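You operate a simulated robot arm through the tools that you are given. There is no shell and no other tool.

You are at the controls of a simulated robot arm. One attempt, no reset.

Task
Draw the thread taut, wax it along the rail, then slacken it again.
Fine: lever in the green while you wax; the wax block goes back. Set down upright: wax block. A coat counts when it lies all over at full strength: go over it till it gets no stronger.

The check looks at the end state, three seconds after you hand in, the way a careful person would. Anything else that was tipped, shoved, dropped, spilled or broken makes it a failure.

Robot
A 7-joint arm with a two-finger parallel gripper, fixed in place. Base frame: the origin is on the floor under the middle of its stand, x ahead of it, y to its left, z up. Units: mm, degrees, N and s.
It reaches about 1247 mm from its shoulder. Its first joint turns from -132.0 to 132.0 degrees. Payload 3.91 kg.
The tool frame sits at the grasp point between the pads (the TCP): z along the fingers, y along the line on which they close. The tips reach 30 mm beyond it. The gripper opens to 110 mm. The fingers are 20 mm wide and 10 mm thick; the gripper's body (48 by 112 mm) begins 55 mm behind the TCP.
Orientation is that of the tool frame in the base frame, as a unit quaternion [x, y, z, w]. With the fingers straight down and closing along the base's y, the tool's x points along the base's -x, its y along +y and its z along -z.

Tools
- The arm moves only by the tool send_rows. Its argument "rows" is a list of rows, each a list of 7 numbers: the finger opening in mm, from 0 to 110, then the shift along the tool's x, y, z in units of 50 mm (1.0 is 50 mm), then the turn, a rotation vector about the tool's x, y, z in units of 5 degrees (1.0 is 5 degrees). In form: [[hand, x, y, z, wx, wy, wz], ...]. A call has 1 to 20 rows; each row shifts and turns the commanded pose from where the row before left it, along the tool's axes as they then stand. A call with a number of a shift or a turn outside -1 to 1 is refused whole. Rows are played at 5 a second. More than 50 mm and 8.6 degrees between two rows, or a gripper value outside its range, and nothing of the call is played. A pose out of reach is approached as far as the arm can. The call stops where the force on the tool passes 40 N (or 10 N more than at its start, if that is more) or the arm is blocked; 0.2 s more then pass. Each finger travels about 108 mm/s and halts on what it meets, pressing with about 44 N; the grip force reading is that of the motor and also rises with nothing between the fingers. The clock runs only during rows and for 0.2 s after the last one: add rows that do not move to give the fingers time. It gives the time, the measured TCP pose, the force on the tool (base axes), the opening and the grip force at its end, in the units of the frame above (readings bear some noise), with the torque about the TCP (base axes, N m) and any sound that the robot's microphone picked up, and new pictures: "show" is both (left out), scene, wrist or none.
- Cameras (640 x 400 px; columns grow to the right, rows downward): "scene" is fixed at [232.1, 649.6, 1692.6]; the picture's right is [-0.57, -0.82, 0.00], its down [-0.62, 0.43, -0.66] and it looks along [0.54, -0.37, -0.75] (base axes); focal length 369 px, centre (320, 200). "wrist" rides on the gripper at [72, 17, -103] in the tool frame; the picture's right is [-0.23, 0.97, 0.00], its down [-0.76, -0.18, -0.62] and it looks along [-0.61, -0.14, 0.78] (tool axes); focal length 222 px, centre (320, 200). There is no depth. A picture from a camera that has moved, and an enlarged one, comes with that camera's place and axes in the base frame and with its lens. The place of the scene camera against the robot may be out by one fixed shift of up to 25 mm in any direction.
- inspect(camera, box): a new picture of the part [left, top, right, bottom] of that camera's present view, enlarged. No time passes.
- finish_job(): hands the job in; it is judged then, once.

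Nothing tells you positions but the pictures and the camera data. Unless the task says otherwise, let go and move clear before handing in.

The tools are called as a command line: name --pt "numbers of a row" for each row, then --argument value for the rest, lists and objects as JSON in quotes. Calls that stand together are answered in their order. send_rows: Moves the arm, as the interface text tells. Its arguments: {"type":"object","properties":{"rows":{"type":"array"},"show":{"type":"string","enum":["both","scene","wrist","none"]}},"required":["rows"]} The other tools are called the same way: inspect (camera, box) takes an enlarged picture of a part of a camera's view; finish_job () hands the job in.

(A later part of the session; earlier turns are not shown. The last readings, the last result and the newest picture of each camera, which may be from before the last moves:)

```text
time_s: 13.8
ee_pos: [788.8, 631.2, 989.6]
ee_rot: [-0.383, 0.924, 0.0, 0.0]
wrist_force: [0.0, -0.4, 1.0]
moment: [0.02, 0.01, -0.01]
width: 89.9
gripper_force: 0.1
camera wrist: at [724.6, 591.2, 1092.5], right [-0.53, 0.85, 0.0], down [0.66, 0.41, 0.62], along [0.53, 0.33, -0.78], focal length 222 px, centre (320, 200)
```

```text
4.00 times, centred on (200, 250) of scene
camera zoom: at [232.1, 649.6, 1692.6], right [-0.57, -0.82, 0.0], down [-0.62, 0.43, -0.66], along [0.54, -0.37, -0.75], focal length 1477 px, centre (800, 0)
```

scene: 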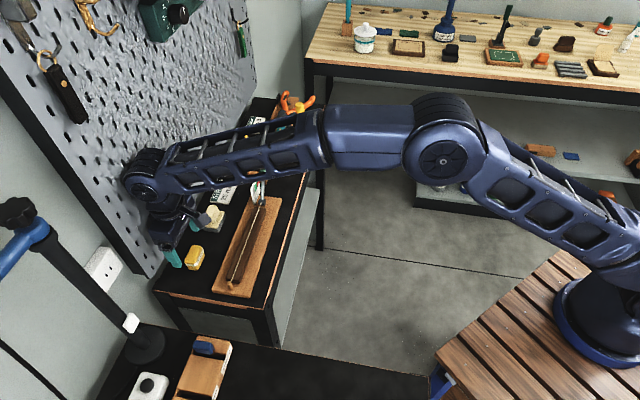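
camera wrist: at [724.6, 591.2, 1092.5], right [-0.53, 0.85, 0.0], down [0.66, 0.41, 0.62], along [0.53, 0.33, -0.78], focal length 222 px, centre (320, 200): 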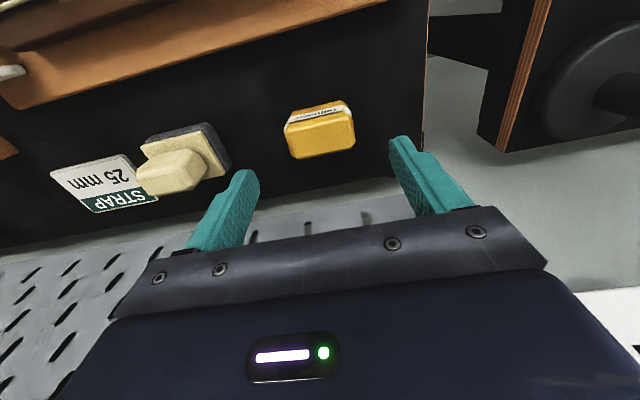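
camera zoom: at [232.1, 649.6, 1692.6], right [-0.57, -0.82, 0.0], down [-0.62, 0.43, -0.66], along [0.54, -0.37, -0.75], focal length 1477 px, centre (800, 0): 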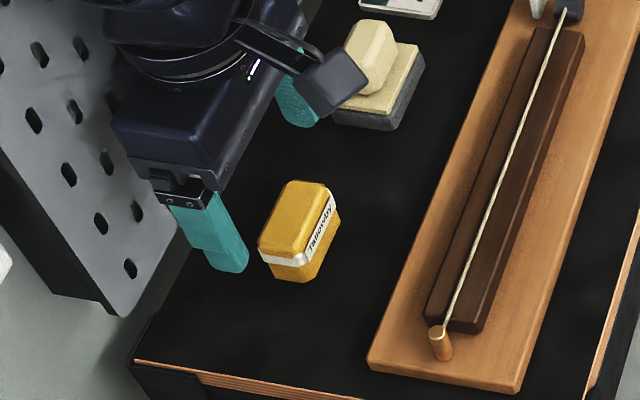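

The block now sits at about n 982–1012 and z 903–932, and the bench top is at about 903. I'll shift 7 mm back toward the robot, lower around the block's ends and close.

send_rows --pt "80 0.14 0.03 0 0 0 0" --pt "80 0 0 0.4 0 0 0" --pt "80 0 0 0.3 0 0 0" --pt "80 0 0 0.26 0 0 0" --pt "80 0 0 0 0 0 0"

inspect --camera "wrist" --box '[220, 60, 420, 220]'

inspect --camera "scene" --box '[140, 200, 260, 300]'

```text
time_s: 15.0
ee_pos: [782.8, 626.4, 941.0]
ee_rot: [-0.384, 0.923, 0.001, 0.0]
wrist_force: [0.3, 0.7, 0.2]
moment: [-0.05, 0.0, 0.0]
width: 80.1
gripper_force: 0.2
camera wrist: at [718.7, 587.2, 1044.0], right [-0.53, 0.85, 0.0], down [0.66, 0.41, 0.62], along [0.53, 0.33, -0.78], focal length 222 px, centre (320, 200)
```

scene: 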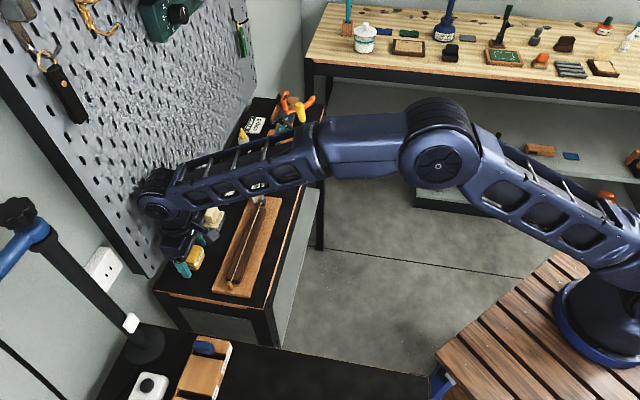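
wrist: 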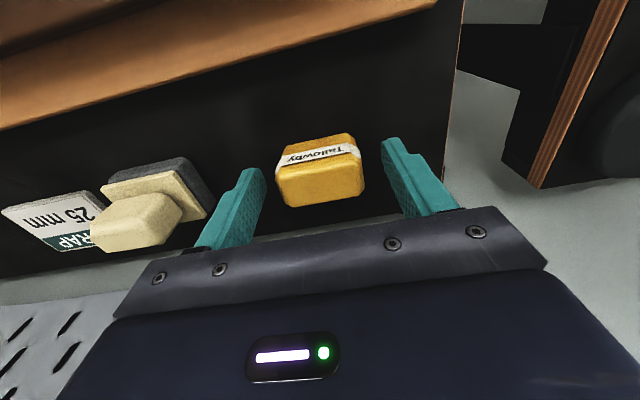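

```text
2.50 times, centred on (320, 140) of wrist
camera zoom: at [718.7, 587.2, 1044.0], right [-0.53, 0.85, 0.0], down [0.66, 0.41, 0.62], along [0.53, 0.33, -0.78], focal length 555 px, centre (320, 350)
```

zoom: 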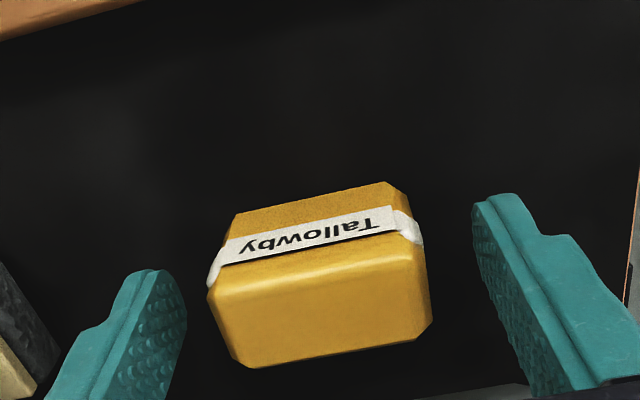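

```text
4.00 times, centred on (200, 250) of scene
camera zoom: at [232.1, 649.6, 1692.6], right [-0.57, -0.82, 0.0], down [-0.62, 0.43, -0.66], along [0.54, -0.37, -0.75], focal length 1477 px, centre (800, 0)
```

zoom: 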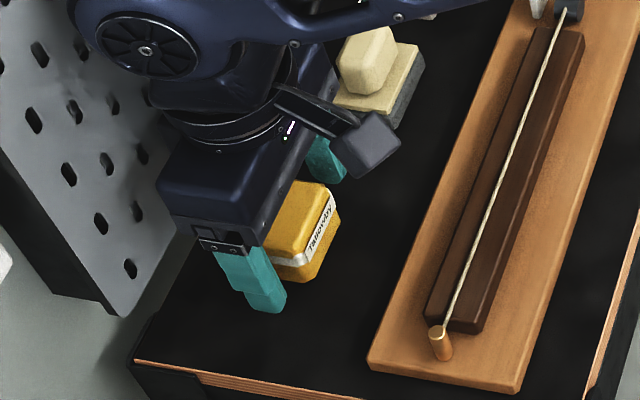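

The fingers straddle the block evenly at a reading of (782.8, 626.4, 941.0), which I'll use as its home pose. Now I'll close on it.

send_rows --pt "65 0 0 0 0 0 0" --pt "58 0 0 0 0 0 0" --pt "54 0 0 0 0 0 0" --pt "48 0 0 0 0 0 0" --pt "44 0 0 0 0 0 0" --pt "44 0 0 0 0 0 0"

inspect --camera "wrist" --box '[220, 60, 420, 220]'

```text
time_s: 16.4
ee_pos: [782.3, 626.6, 939.7]
ee_rot: [-0.383, 0.924, 0.0, -0.001]
wrist_force: [0.4, -0.1, 1.9]
moment: [-0.02, 0.03, 0.02]
width: 48.9
gripper_force: 44.0
camera wrist: at [718.7, 587.1, 1044.3], right [-0.53, 0.85, 0.0], down [0.66, 0.41, 0.62], along [0.53, 0.33, -0.78], focal length 222 px, centre (320, 200)
```

scene: 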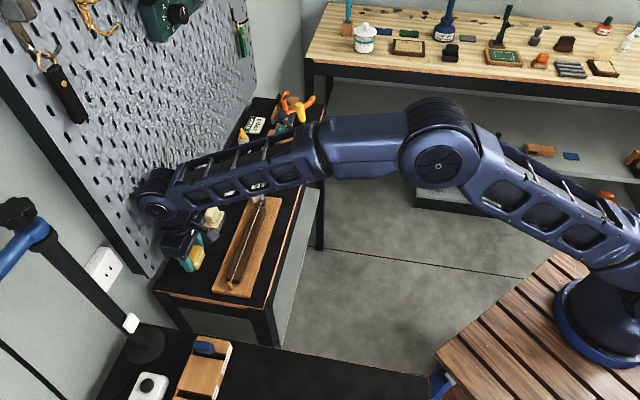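
wrist: 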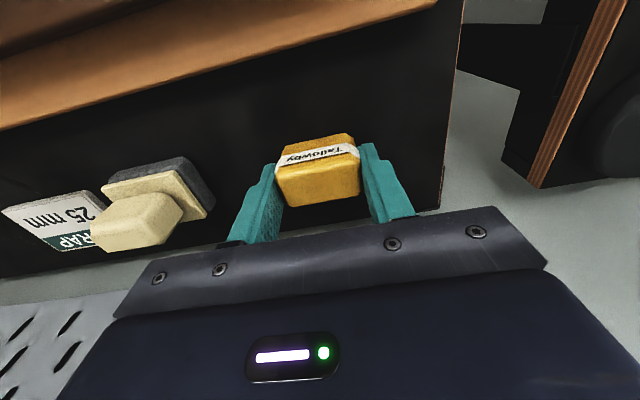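

```text
2.50 times, centred on (320, 140) of wrist
camera zoom: at [718.7, 587.1, 1044.3], right [-0.53, 0.85, 0.0], down [0.66, 0.41, 0.62], along [0.53, 0.33, -0.78], focal length 555 px, centre (320, 350)
```

zoom: 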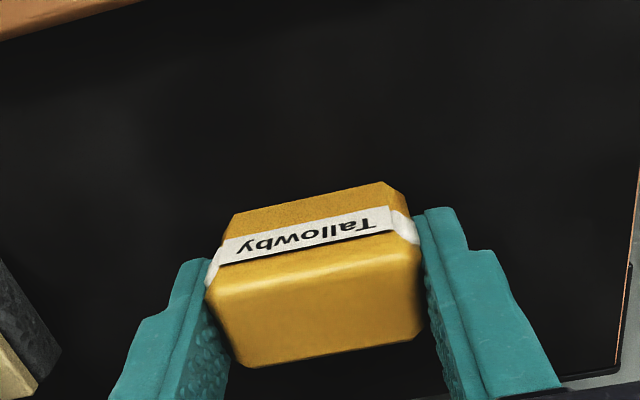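

The grip holds at 48.9 mm and 44 N. I'll lift the block, bring it over the rail centre, and turn the gripper 90° so the fingers sit on either side of the rail, clear of the pivot and peg.

send_rows --pt "44 0 0 -0.3 0 0 0" --pt "44 0 0 -0.6 0 0 0" --pt "44 0 0 -0.6 0 0 0" --pt "44 0.737 -0.4 0 0 0 0" --pt "44 0.737 -0.4 0 0 0 0" --pt "44 0.737 -0.4 0 0 0 0" --pt "44 0 0 0 0 0 0"

inspect --camera "wrist" --box '[220, 60, 420, 220]'

inspect --camera "scene" --box '[160, 170, 320, 310]'

```text
time_s: 18.0
ee_pos: [746.1, 505.3, 1015.1]
ee_rot: [-0.382, 0.924, 0.0, 0.0]
wrist_force: [0.7, 0.2, -0.8]
moment: [-0.01, 0.0, -0.02]
width: 49.2
gripper_force: 44.0
camera wrist: at [681.9, 466.0, 1119.2], right [-0.53, 0.85, 0.0], down [0.66, 0.41, 0.62], along [0.53, 0.33, -0.78], focal length 222 px, centre (320, 200)
```

scene: 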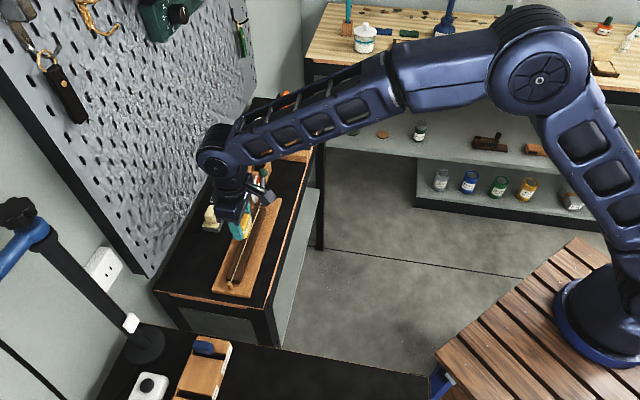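
wrist: 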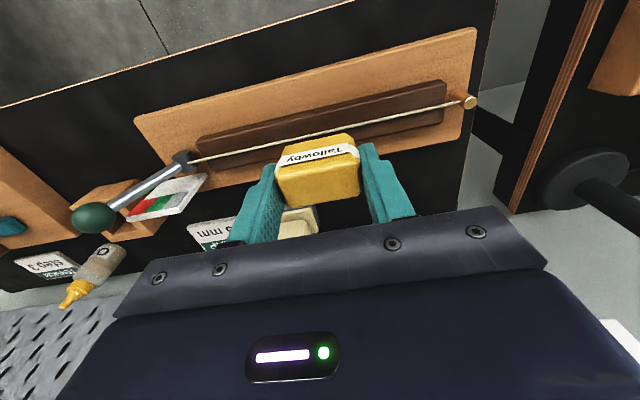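

```text
2.50 times, centred on (320, 140) of wrist
camera zoom: at [681.9, 466.0, 1119.2], right [-0.53, 0.85, 0.0], down [0.66, 0.41, 0.62], along [0.53, 0.33, -0.78], focal length 555 px, centre (320, 350)
```

zoom: 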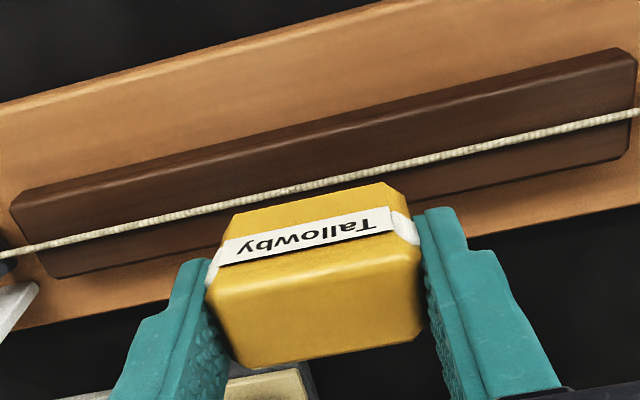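

```text
2.86 times, centred on (240, 240) of scene
camera zoom: at [232.1, 649.6, 1692.6], right [-0.57, -0.82, 0.0], down [-0.62, 0.43, -0.66], along [0.54, -0.37, -0.75], focal length 1055 px, centre (549, 86)
```

zoom: 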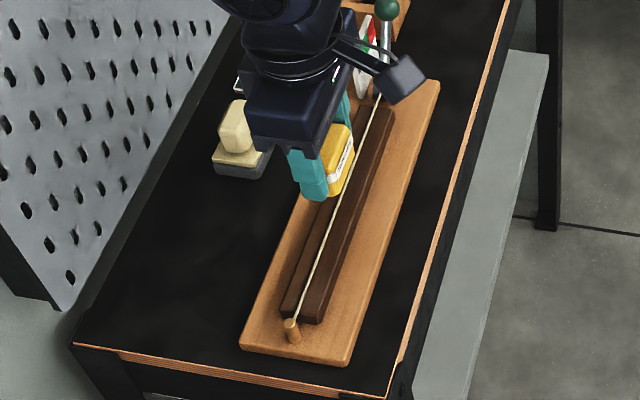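

The block hangs centred and the thread runs along n ≈ 887. Now I'll turn the gripper 90° so the camera faces along the rail.

send_rows --pt "44 0 0 0 0 0 1" --pt "44 0 0 0 0 0 1" --pt "44 0 0 0 0 0 1" --pt "44 0 0 0 0 0 1" --pt "44 0 0 0 0 0 1" --pt "44 0 0 0 0 0 1" --pt "44 0 0 0 0 0 1" --pt "44 0 0 0 0 0 1" --pt "44 0 0 0 0 0 1" --pt "44 0 0 0 0 0 1" --pt "44 0 0 0 0 0 1" --pt "44 0 0 0 0 0 1" --pt "44 0 0 0 0 0 1" --pt "44 0 0 0 0 0 1" --pt "44 0 0 0 0 0 1" --pt "44 0 0 0 0 0 1" --pt "44 0 0 0 0 0 1" --pt "44 0 0 0 0 0 1" --pt "44 0 0 0 0 0 0"

inspect --camera "wrist" --box '[220, 20, 420, 220]'

inspect --camera "scene" --box '[160, 170, 320, 310]'

```text
time_s: 22.0
ee_pos: [746.8, 506.4, 1014.7]
ee_rot: [0.382, 0.924, 0.0, 0.0]
wrist_force: [0.7, -0.4, -1.2]
moment: [-0.01, 0.01, 0.0]
width: 49.0
gripper_force: 43.8
camera wrist: at [706.5, 569.0, 1119.0], right [0.85, 0.53, 0.0], down [0.41, -0.66, 0.62], along [0.33, -0.53, -0.78], focal length 222 px, centre (320, 200)
```

scene: 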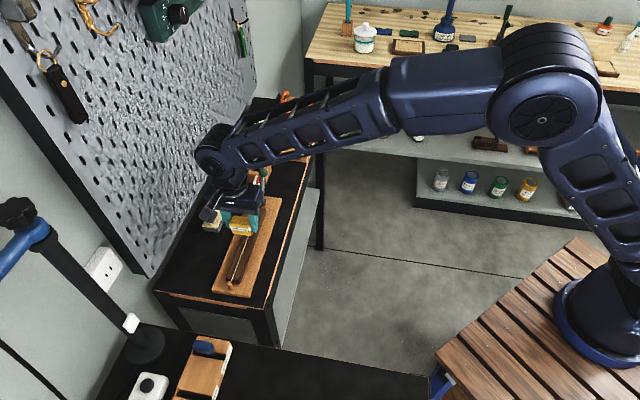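
wrist: 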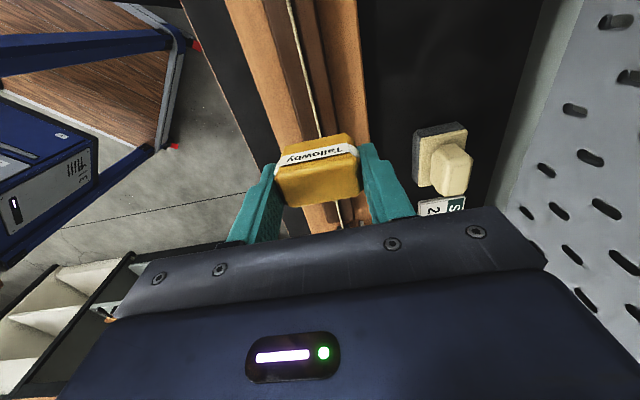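

```text
2.00 times, centred on (320, 120) of wrist
camera zoom: at [706.5, 569.0, 1119.0], right [0.85, 0.53, 0.0], down [0.41, -0.66, 0.62], along [0.33, -0.53, -0.78], focal length 444 px, centre (320, 360)
```

zoom: 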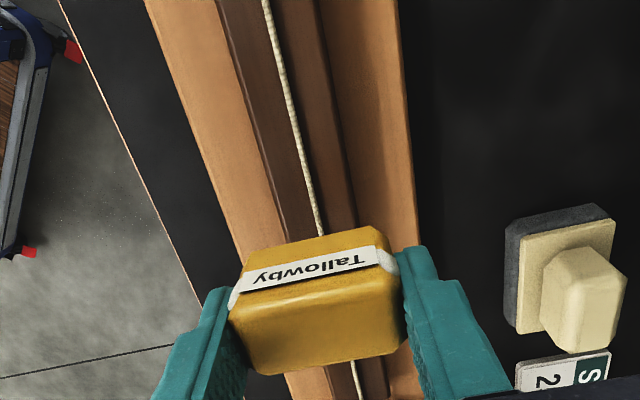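

```text
2.86 times, centred on (240, 240) of scene
camera zoom: at [232.1, 649.6, 1692.6], right [-0.57, -0.82, 0.0], down [-0.62, 0.43, -0.66], along [0.54, -0.37, -0.75], focal length 1055 px, centre (549, 86)
```

zoom: 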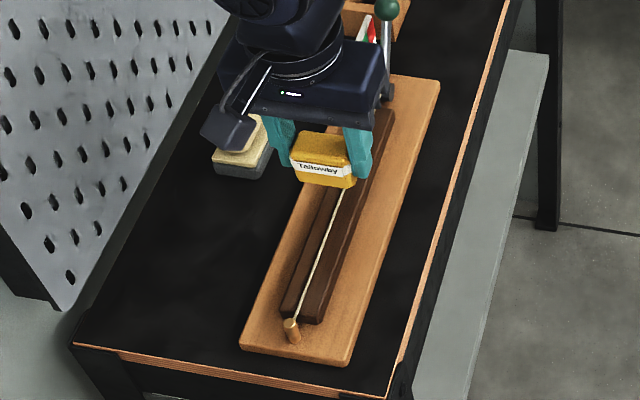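

The block is centred over the thread with the long side across it. I'll lower it to just above the thread and then feel for contact.

send_rows --pt "44 0 0 0.4 0 0 0" --pt "44 0 0 0.3 0 0 0" --pt "44 0 0 0.14 0 0 0" --pt "44 0 0 0 0 0 0"

inspect --camera "wrist" --box '[220, 20, 420, 220]'

inspect --camera "scene" --box '[200, 180, 290, 300]'

```text
time_s: 23.0
ee_pos: [746.3, 505.6, 974.2]
ee_rot: [0.382, 0.924, 0.0, 0.0]
wrist_force: [-0.5, 0.3, -0.5]
moment: [-0.01, 0.02, -0.02]
width: 49.3
gripper_force: 43.8
camera wrist: at [706.3, 569.0, 1077.2], right [0.85, 0.53, 0.0], down [0.41, -0.66, 0.62], along [0.33, -0.53, -0.78], focal length 222 px, centre (320, 200)
```

scene: 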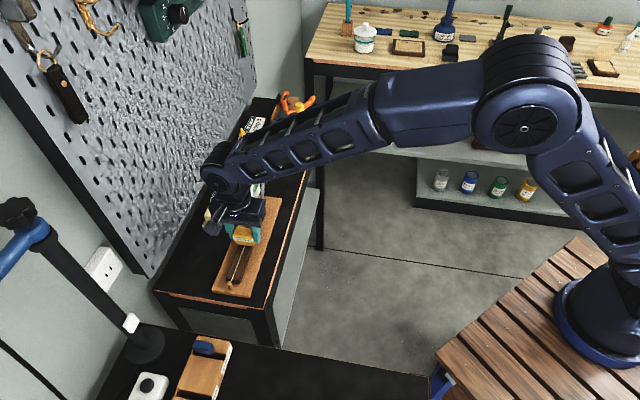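
wrist: 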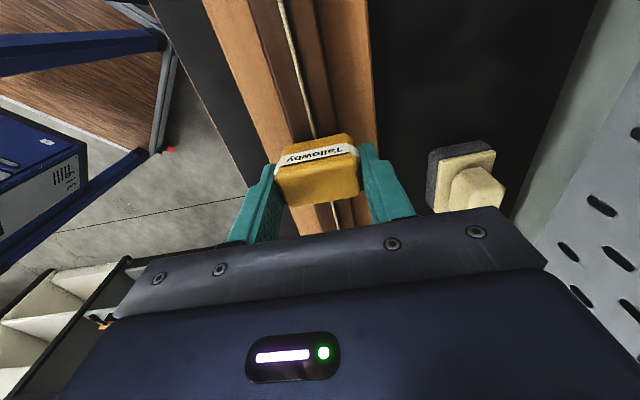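

```text
2.00 times, centred on (320, 120) of wrist
camera zoom: at [706.3, 569.0, 1077.2], right [0.85, 0.53, 0.0], down [0.41, -0.66, 0.62], along [0.33, -0.53, -0.78], focal length 444 px, centre (320, 360)
```

zoom: 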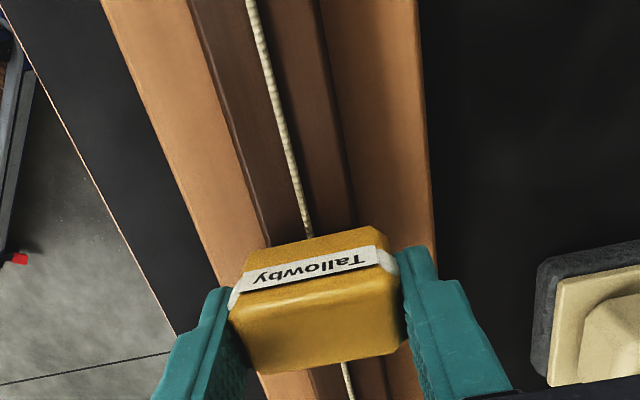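

```text
3.33 times, centred on (245, 240) of scene
camera zoom: at [232.1, 649.6, 1692.6], right [-0.57, -0.82, 0.0], down [-0.62, 0.43, -0.66], along [0.54, -0.37, -0.75], focal length 1230 px, centre (570, 67)
```

zoom: 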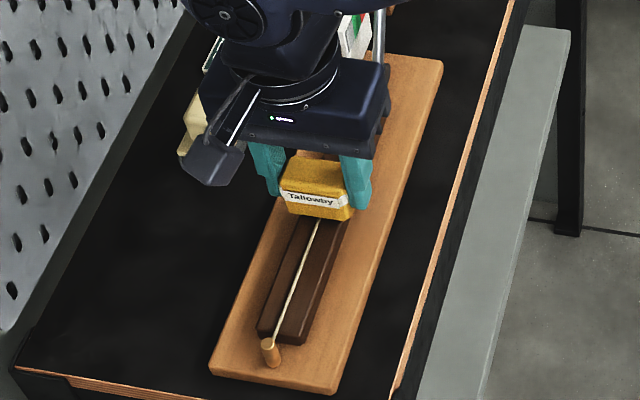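

The block is a few millimetres above the thread. I'll now step down slowly to feel for contact.

send_rows --pt "44 0 0 0.04 0 0 0" --pt "44 0 0 0.04 0 0 0" --pt "44 0 0 0.04 0 0 0" --pt "44 0 0 0 0 0 0" --show "none"

send_rows --pt "44 0 0 0.03 0 0 0" --pt "44 0 0 0.03 0 0 0" --pt "44 0 0 0 0 0 0" --show "none"

```text
time_s: 24.0
ee_pos: [746.1, 505.9, 971.1]
ee_rot: [0.383, 0.924, 0.002, 0.001]
wrist_force: [1.2, -0.5, 35.1]
moment: [-0.09, 0.1, 0.02]
width: 48.9
gripper_force: 43.7
```

```text
time_s: 24.8
ee_pos: [745.1, 506.1, 965.1]
ee_rot: [0.382, 0.924, 0.0, 0.0]
wrist_force: [6.5, 6.7, 35.9]
moment: [0.14, -0.09, 0.0]
width: 49.3
gripper_force: 44.1
```

Contact came sooner than expected, at about z = 971, and the second press went on to 965 at 36 N, so the block may have slid up slightly in the fingers. I'll back off a little and look.

send_rows --pt "44 0 0 -0.03 0 0 0" --pt "44 0 0 0 0 0 0"

inspect --camera "wrist" --box '[220, 60, 420, 220]'

inspect --camera "scene" --box '[215, 200, 285, 260]'

```text
time_s: 25.4
ee_pos: [746.3, 505.2, 966.0]
ee_rot: [0.382, 0.924, 0.0, 0.0]
wrist_force: [5.2, 5.9, 22.4]
moment: [0.25, -0.21, -0.02]
width: 49.2
gripper_force: 43.8
camera wrist: at [705.7, 568.5, 1069.3], right [0.85, 0.53, 0.0], down [0.41, -0.66, 0.62], along [0.33, -0.53, -0.78], focal length 222 px, centre (320, 200)
```

scene: 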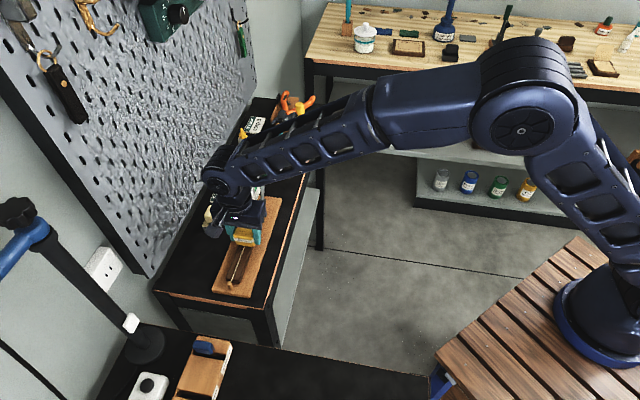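
wrist: 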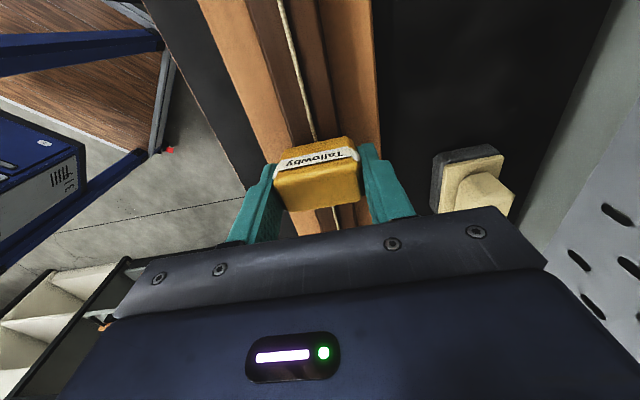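

```text
2.50 times, centred on (320, 140) of wrist
camera zoom: at [705.7, 568.5, 1069.3], right [0.85, 0.53, 0.0], down [0.41, -0.66, 0.62], along [0.33, -0.53, -0.78], focal length 555 px, centre (320, 350)
```

zoom: 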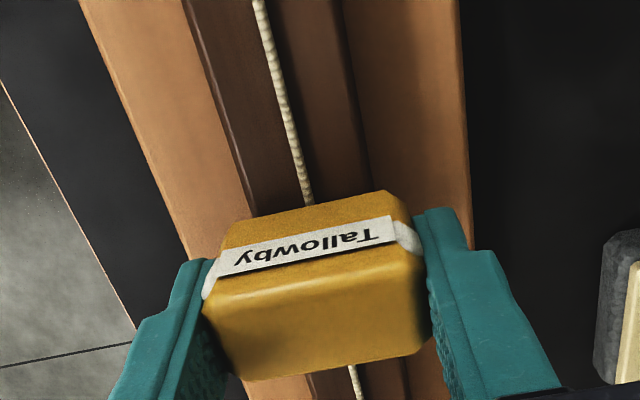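

```text
6.67 times, centred on (250, 230) of scene
camera zoom: at [232.1, 649.6, 1692.6], right [-0.57, -0.82, 0.0], down [-0.62, 0.43, -0.66], along [0.54, -0.37, -0.75], focal length 2461 px, centre (787, 0)
```

zoom: 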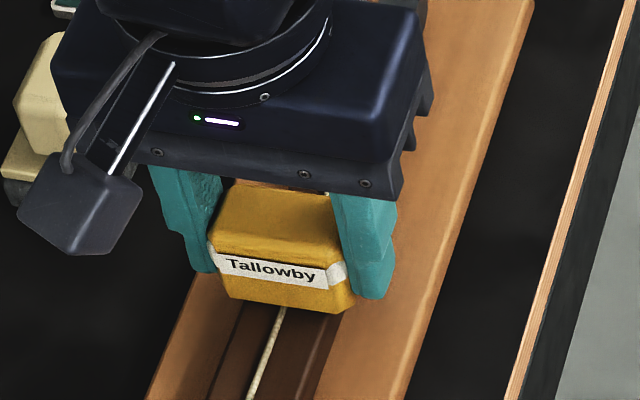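

The block slid up about 5 mm in the grip but is still square. I'll ease off to a light pressure and stroke toward the lever end.

send_rows --pt "44 0 0 -0.025 0 0 0" --pt "44 0 0 0 0 0 0" --pt "44 -0.16 0 0 0 0 0" --pt "44 -0.16 0 0 0 0 0" --pt "44 -0.16 0 0 0 0 0" --pt "44 -0.16 0 0 0 0 0"

inspect --camera "wrist" --box '[220, 60, 420, 220]'

inspect --camera "scene" --box '[215, 200, 285, 260]'

```text
time_s: 26.8
ee_pos: [768.5, 482.0, 966.4]
ee_rot: [0.382, 0.924, 0.0, 0.0]
wrist_force: [-0.4, -0.4, -1.5]
moment: [-0.04, -0.04, 0.02]
width: 49.0
gripper_force: 44.4
camera wrist: at [729.0, 545.8, 1070.3], right [0.85, 0.53, 0.0], down [0.41, -0.66, 0.62], along [0.33, -0.53, -0.78], focal length 222 px, centre (320, 200)
```

scene: 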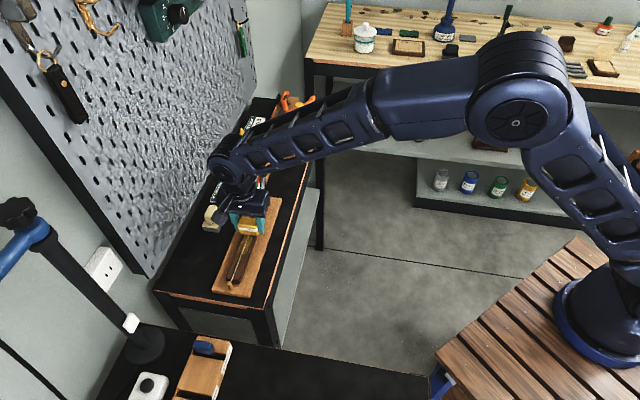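
wrist: 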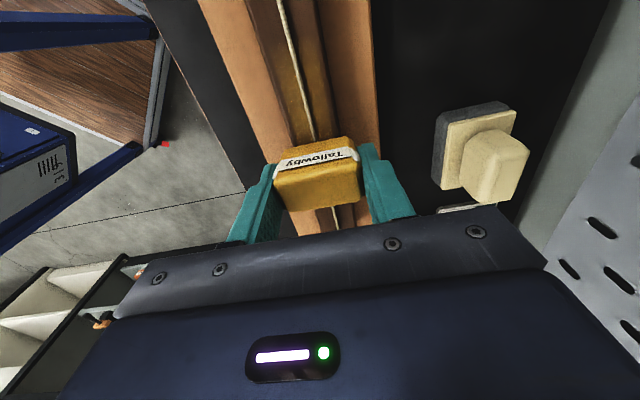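

```text
2.50 times, centred on (320, 140) of wrist
camera zoom: at [729.0, 545.8, 1070.3], right [0.85, 0.53, 0.0], down [0.41, -0.66, 0.62], along [0.33, -0.53, -0.78], focal length 555 px, centre (320, 350)
```

zoom: 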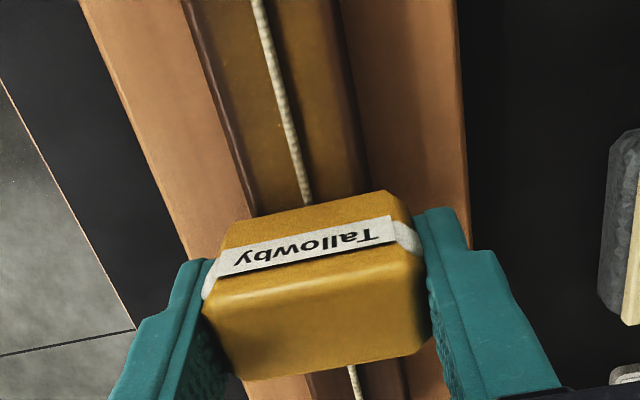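

```text
6.67 times, centred on (250, 230) of scene
camera zoom: at [232.1, 649.6, 1692.6], right [-0.57, -0.82, 0.0], down [-0.62, 0.43, -0.66], along [0.54, -0.37, -0.75], focal length 2461 px, centre (787, 0)
```

zoom: 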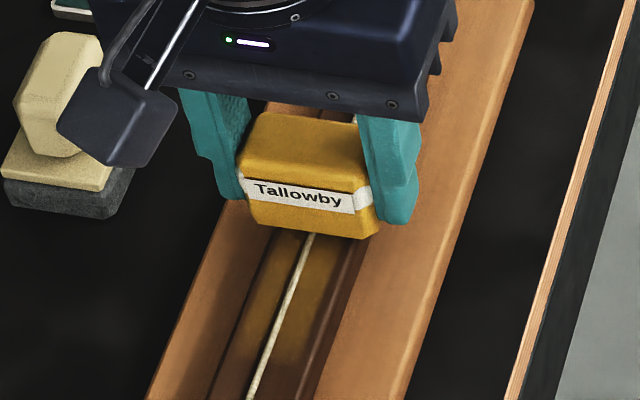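

A yellowish film shows on the rail where the block passed, so this is the wax. The pressure has dropped to nothing, so I'll press about 1 mm more and check the force.

send_rows --pt "44 0 0 0.02 0 0 0" --pt "44 0 0 0 0 0 0" --show "none"

```text
time_s: 27.4
ee_pos: [768.1, 483.6, 966.2]
ee_rot: [0.382, 0.924, 0.0, -0.001]
wrist_force: [0.2, -0.1, -0.1]
moment: [0.0, 0.0, -0.03]
width: 49.3
gripper_force: 44.0
```

send_rows --pt "44 0 0 0.02 0 0 0" --pt "44 0 0 0 0 0 0" --show "none"

```text
time_s: 28.0
ee_pos: [769.4, 483.3, 965.8]
ee_rot: [0.383, 0.924, 0.001, 0.001]
wrist_force: [-0.7, -0.5, 7.4]
moment: [-0.06, 0.04, 0.01]
width: 49.0
gripper_force: 43.9
```

Light contact is back at about 7 N. I'll continue the stroke to the lever end and check the force and coat there.

send_rows --pt "44 -0.16 0 0 0 0 0" --pt "44 -0.16 0 0 0 0 0" --pt "44 -0.16 0 0 0 0 0" --pt "44 -0.16 0 0 0 0 0" --pt "44 -0.16 0 0 0 0 0" --pt "44 -0.16 0 0 0 0 0" --pt "44 -0.16 0 0 0 0 0" --pt "44 0 0 0 0 0 0"

inspect --camera "wrist" --box '[200, 0, 440, 220]'

inspect --camera "scene" --box '[215, 180, 295, 260]'

```text
time_s: 29.8
ee_pos: [808.9, 443.7, 964.8]
ee_rot: [0.383, 0.924, 0.0, 0.0]
wrist_force: [-1.1, 2.2, 14.1]
moment: [0.07, 0.07, 0.01]
width: 48.9
gripper_force: 44.3
camera wrist: at [768.4, 506.5, 1069.2], right [0.85, 0.53, 0.0], down [0.41, -0.66, 0.62], along [0.33, -0.53, -0.78], focal length 222 px, centre (320, 200)
```

scene: 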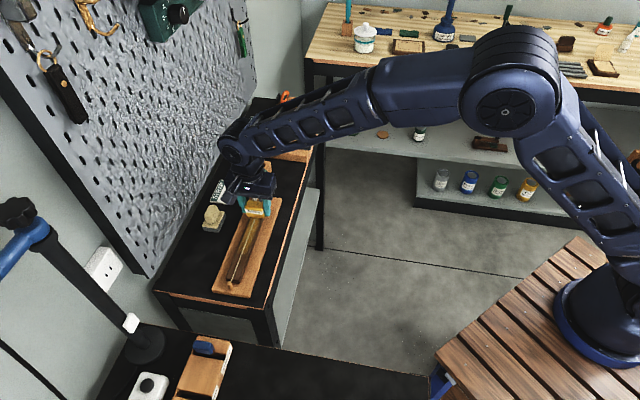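
wrist: 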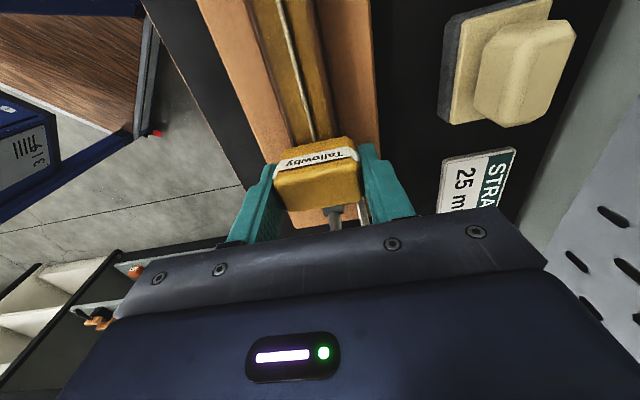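

```text
1.82 times, centred on (320, 110) of wrist
camera zoom: at [768.4, 506.5, 1069.2], right [0.85, 0.53, 0.0], down [0.41, -0.66, 0.62], along [0.33, -0.53, -0.78], focal length 404 px, centre (320, 364)
```

zoom: 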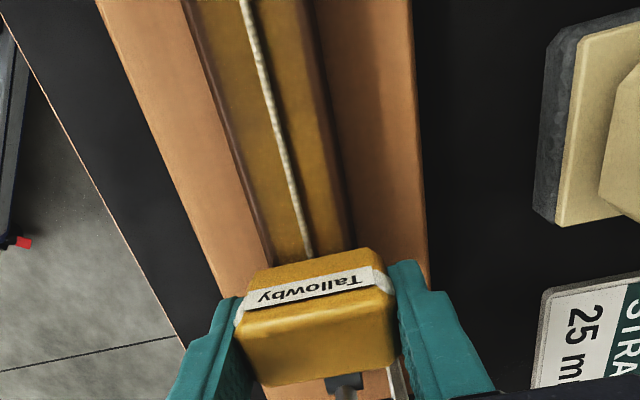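

```text
5.00 times, centred on (255, 220) of scene
camera zoom: at [232.1, 649.6, 1692.6], right [-0.57, -0.82, 0.0], down [-0.62, 0.43, -0.66], along [0.54, -0.37, -0.75], focal length 1846 px, centre (645, 100)
```

zoom: 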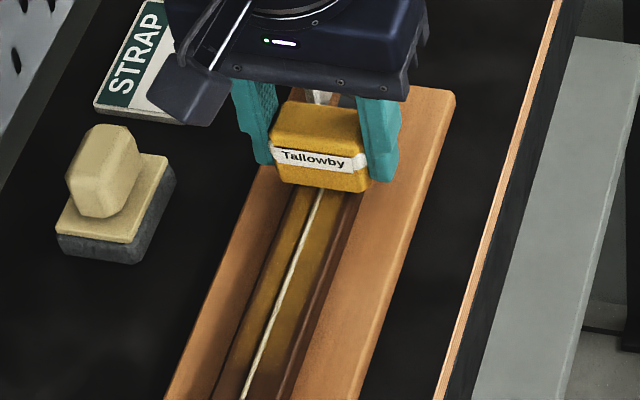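

The film on the rail is stronger now. I'll go on to the very end of the rail in small steps, keeping clear of the pivot.

send_rows --pt "44 -0.1 0 0 0 0 0" --pt "44 -0.1 0 0 0 0 0" --pt "44 0 0 0 0 0 0"

inspect --camera "wrist" --box '[260, 120, 420, 240]'

inspect --camera "scene" --box '[225, 160, 305, 220]'

```text
time_s: 30.6
ee_pos: [814.6, 436.1, 966.7]
ee_rot: [0.382, 0.924, 0.0, 0.0]
wrist_force: [-3.3, 3.8, 12.7]
moment: [0.11, 0.07, -0.02]
width: 49.3
gripper_force: 43.9
camera wrist: at [775.1, 499.5, 1069.2], right [0.85, 0.53, 0.0], down [0.41, -0.66, 0.62], along [0.33, -0.53, -0.78], focal length 222 px, centre (320, 200)
```

scene: 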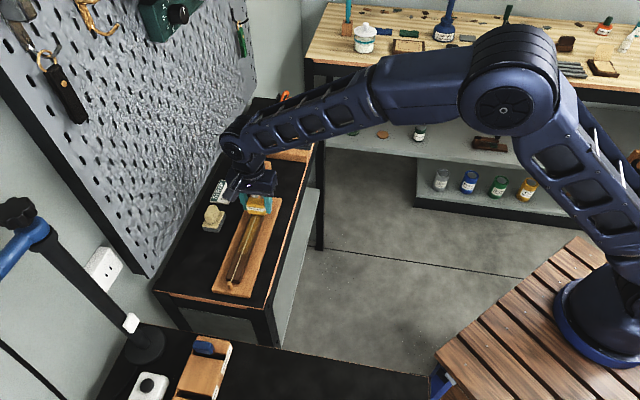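
wrist: 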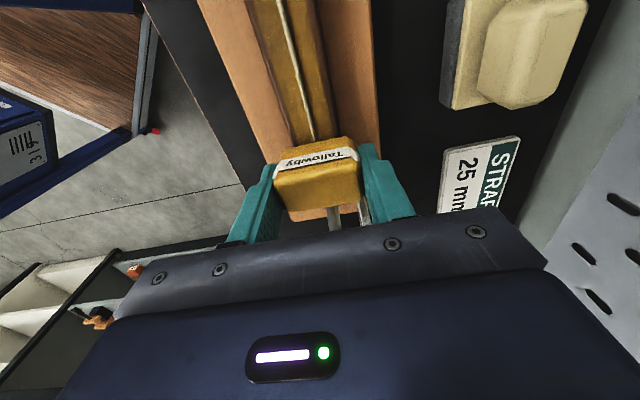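

```text
3.33 times, centred on (340, 180) of wrist
camera zoom: at [775.1, 499.5, 1069.2], right [0.85, 0.53, 0.0], down [0.41, -0.66, 0.62], along [0.33, -0.53, -0.78], focal length 740 px, centre (253, 267)
```

zoom: 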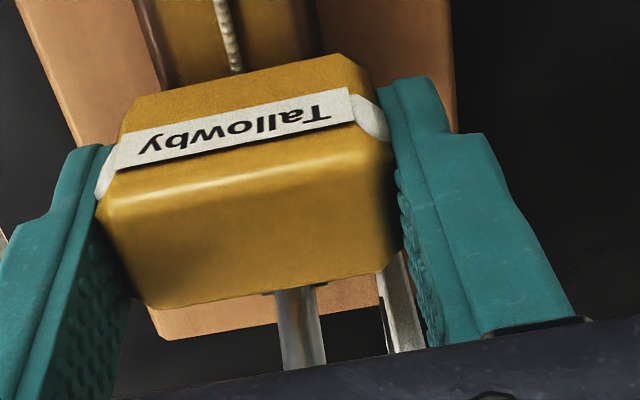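

```text
6.67 times, centred on (265, 190) of scene
camera zoom: at [232.1, 649.6, 1692.6], right [-0.57, -0.82, 0.0], down [-0.62, 0.43, -0.66], along [0.54, -0.37, -0.75], focal length 2461 px, centre (687, 267)
```

zoom: 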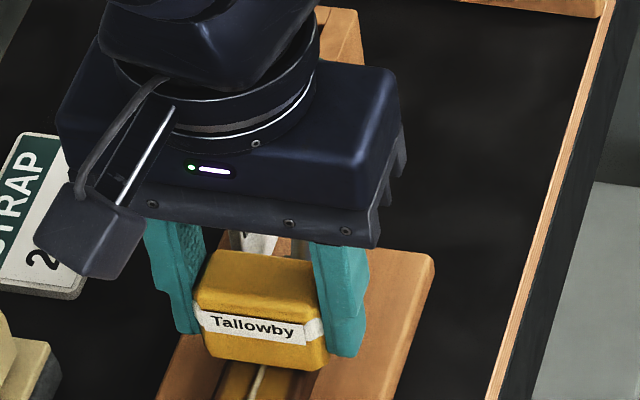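

The block edge is right at the rail end. I'll go 3 mm further, then stroke back the other way toward the peg.

send_rows --pt "44 -0.06 0 0 0 0 0" --pt "44 0 0 0 0 0 0" --pt "44 0.16 0 0 0 0 0" --pt "44 0.16 0 0 0 0 0" --pt "44 0.16 0 0 0 0 0" --pt "44 0.16 0 0 0 0 0" --pt "44 0.16 0 0 0 0 0" --pt "44 0.16 0 0 0 0 0" --pt "44 0.16 0 0 0 0 0" --pt "44 0.16 0 0 0 0 0" --pt "44 0.16 0 0 0 0 0" --pt "44 0.16 0 0 0 0 0"

inspect --camera "scene" --box '[215, 180, 295, 300]'

```text
time_s: 33.2
ee_pos: [760.7, 491.3, 966.1]
ee_rot: [0.383, 0.924, -0.001, -0.001]
wrist_force: [1.9, -3.0, 8.3]
moment: [-0.12, -0.1, 0.0]
width: 49.2
gripper_force: 43.9
camera wrist: at [720.9, 553.7, 1069.2], right [0.85, 0.53, 0.0], down [0.41, -0.66, 0.62], along [0.33, -0.53, -0.78], focal length 222 px, centre (320, 200)
```

scene: 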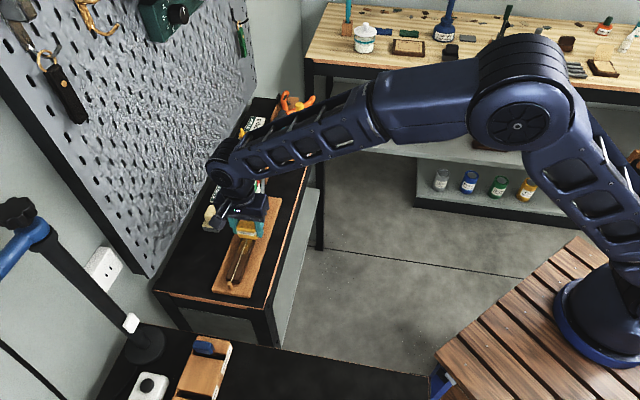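
wrist: 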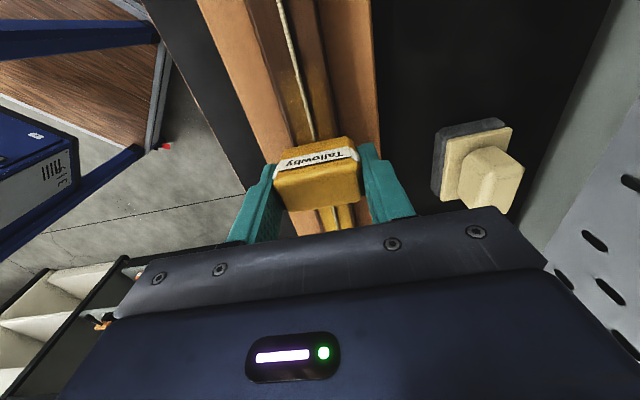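

```text
3.33 times, centred on (255, 240) of scene
camera zoom: at [232.1, 649.6, 1692.6], right [-0.57, -0.82, 0.0], down [-0.62, 0.43, -0.66], along [0.54, -0.37, -0.75], focal length 1230 px, centre (537, 67)
```

zoom: 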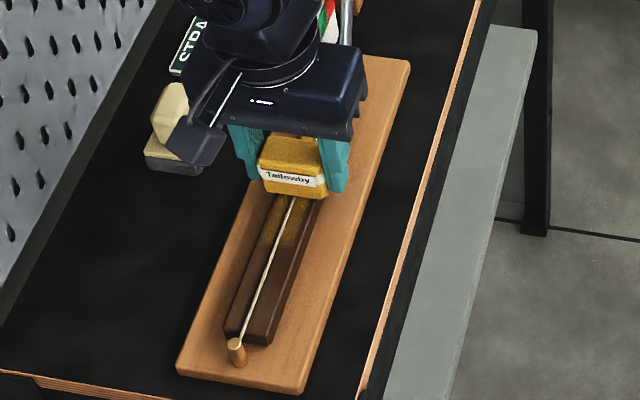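

The force stays near 8 N. I'll continue the stroke toward the peg end and stop just short of it.

send_rows --pt "44 0.16 0 0 0 0 0" --pt "44 0.16 0 0 0 0 0" --pt "44 0.16 0 0 0 0 0" --pt "44 0.16 0 0 0 0 0" --pt "44 0.16 0 0 0 0 0" --pt "44 0.16 0 0 0 0 0" --pt "44 0.16 0 0 0 0 0" --pt "44 0.16 0 0 0 0 0" --pt "44 0.16 0 0 0 0 0" --pt "44 0.16 0 0 0 0 0" --pt "44 0.16 0 0 0 0 0" --pt "44 0.16 0 0 0 0 0" --pt "44 0 0 0 0 0 0"

inspect --camera "wrist" --box '[240, 60, 400, 180]'

inspect --camera "scene" --box '[205, 190, 285, 310]'

```text
time_s: 36.0
ee_pos: [692.3, 558.7, 966.0]
ee_rot: [0.383, 0.924, 0.0, 0.001]
wrist_force: [1.8, -1.4, 13.8]
moment: [-0.08, -0.05, -0.05]
width: 49.4
gripper_force: 43.8
camera wrist: at [652.9, 622.0, 1069.1], right [0.85, 0.53, 0.0], down [0.41, -0.66, 0.62], along [0.33, -0.53, -0.78], focal length 222 px, centre (320, 200)
```

scene: 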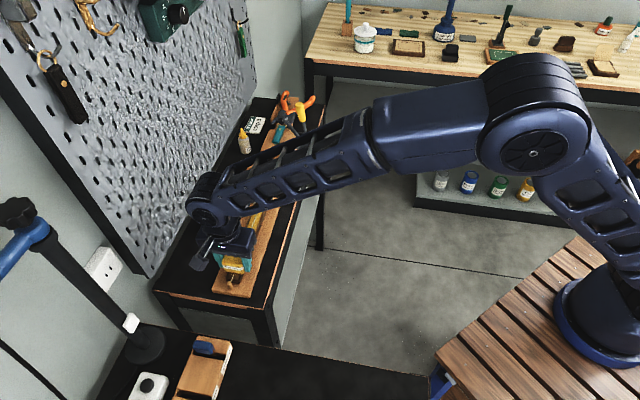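
wrist: 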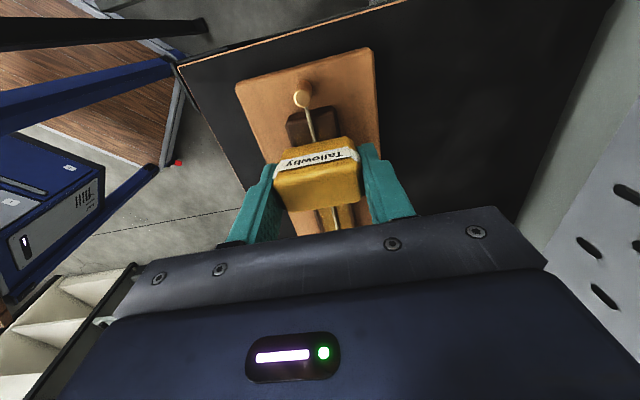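

```text
3.33 times, centred on (320, 120) of wrist
camera zoom: at [652.9, 622.0, 1069.1], right [0.85, 0.53, 0.0], down [0.41, -0.66, 0.62], along [0.33, -0.53, -0.78], focal length 740 px, centre (320, 467)
```

zoom: 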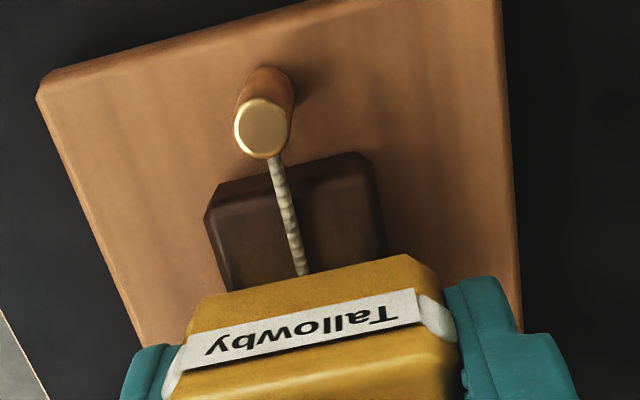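

```text
3.33 times, centred on (245, 250) of scene
camera zoom: at [232.1, 649.6, 1692.6], right [-0.57, -0.82, 0.0], down [-0.62, 0.43, -0.66], along [0.54, -0.37, -0.75], focal length 1230 px, centre (570, 33)
```

zoom: 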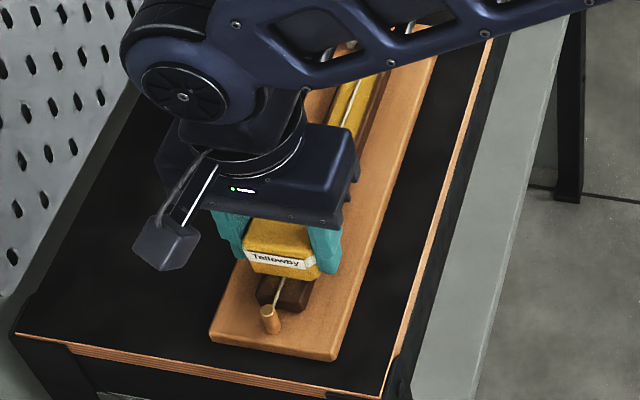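

About 20 mm of rail is still bare before the peg. I'll ease the block to just past the rail end, which leaves about 5 mm to the peg.

send_rows --pt "44 0.14 0 0 0 0 0" --pt "44 0.14 0 0 0 0 0" --pt "44 0.1 0 0 0 0 0" --pt "44 0 0 0 0 0 0"

inspect --camera "wrist" --box '[240, 60, 400, 180]'

inspect --camera "scene" --box '[205, 190, 285, 310]'

```text
time_s: 37.0
ee_pos: [679.7, 571.6, 964.8]
ee_rot: [0.383, 0.924, 0.0, 0.0]
wrist_force: [2.0, -3.1, 11.3]
moment: [-0.1, -0.08, -0.01]
width: 49.2
gripper_force: 43.6
camera wrist: at [639.8, 635.1, 1069.0], right [0.85, 0.53, 0.0], down [0.41, -0.66, 0.62], along [0.33, -0.53, -0.78], focal length 222 px, centre (320, 200)
```

scene: 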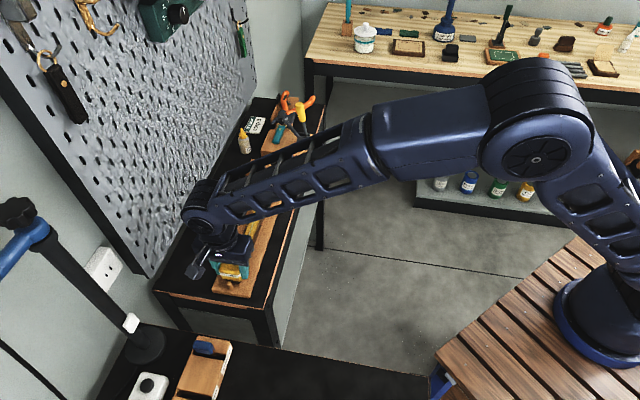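
wrist: 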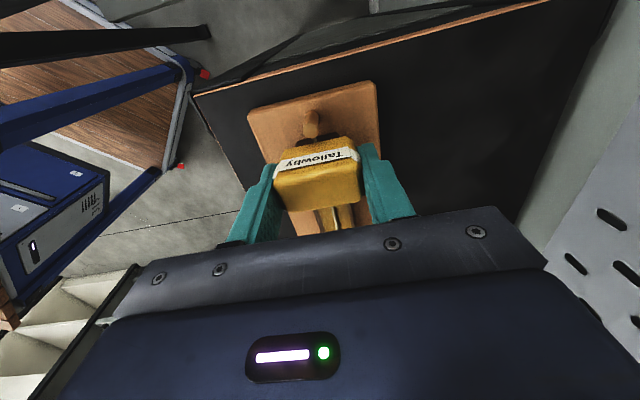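

```text
3.33 times, centred on (320, 120) of wrist
camera zoom: at [639.8, 635.1, 1069.0], right [0.85, 0.53, 0.0], down [0.41, -0.66, 0.62], along [0.33, -0.53, -0.78], focal length 740 px, centre (320, 467)
```

zoom: 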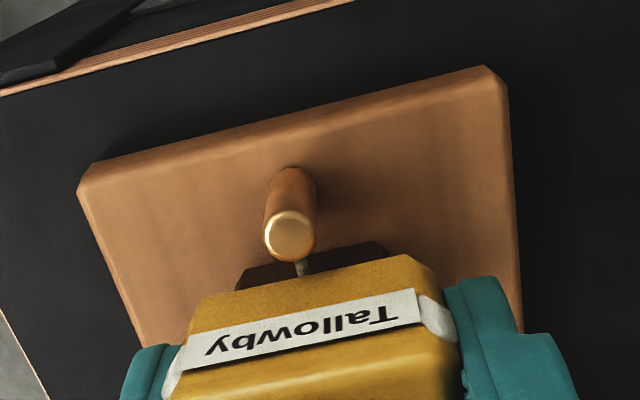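

```text
3.33 times, centred on (245, 250) of scene
camera zoom: at [232.1, 649.6, 1692.6], right [-0.57, -0.82, 0.0], down [-0.62, 0.43, -0.66], along [0.54, -0.37, -0.75], focal length 1230 px, centre (570, 33)
```

zoom: 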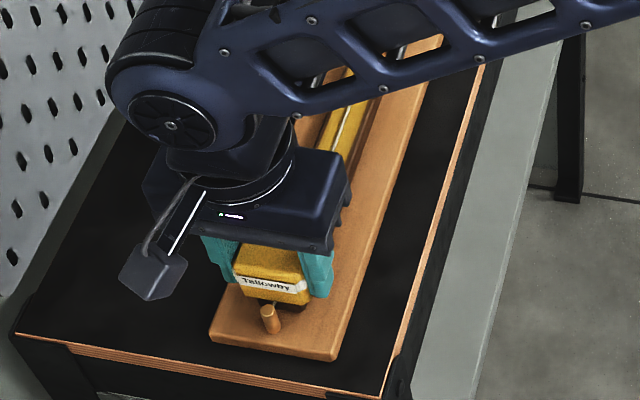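

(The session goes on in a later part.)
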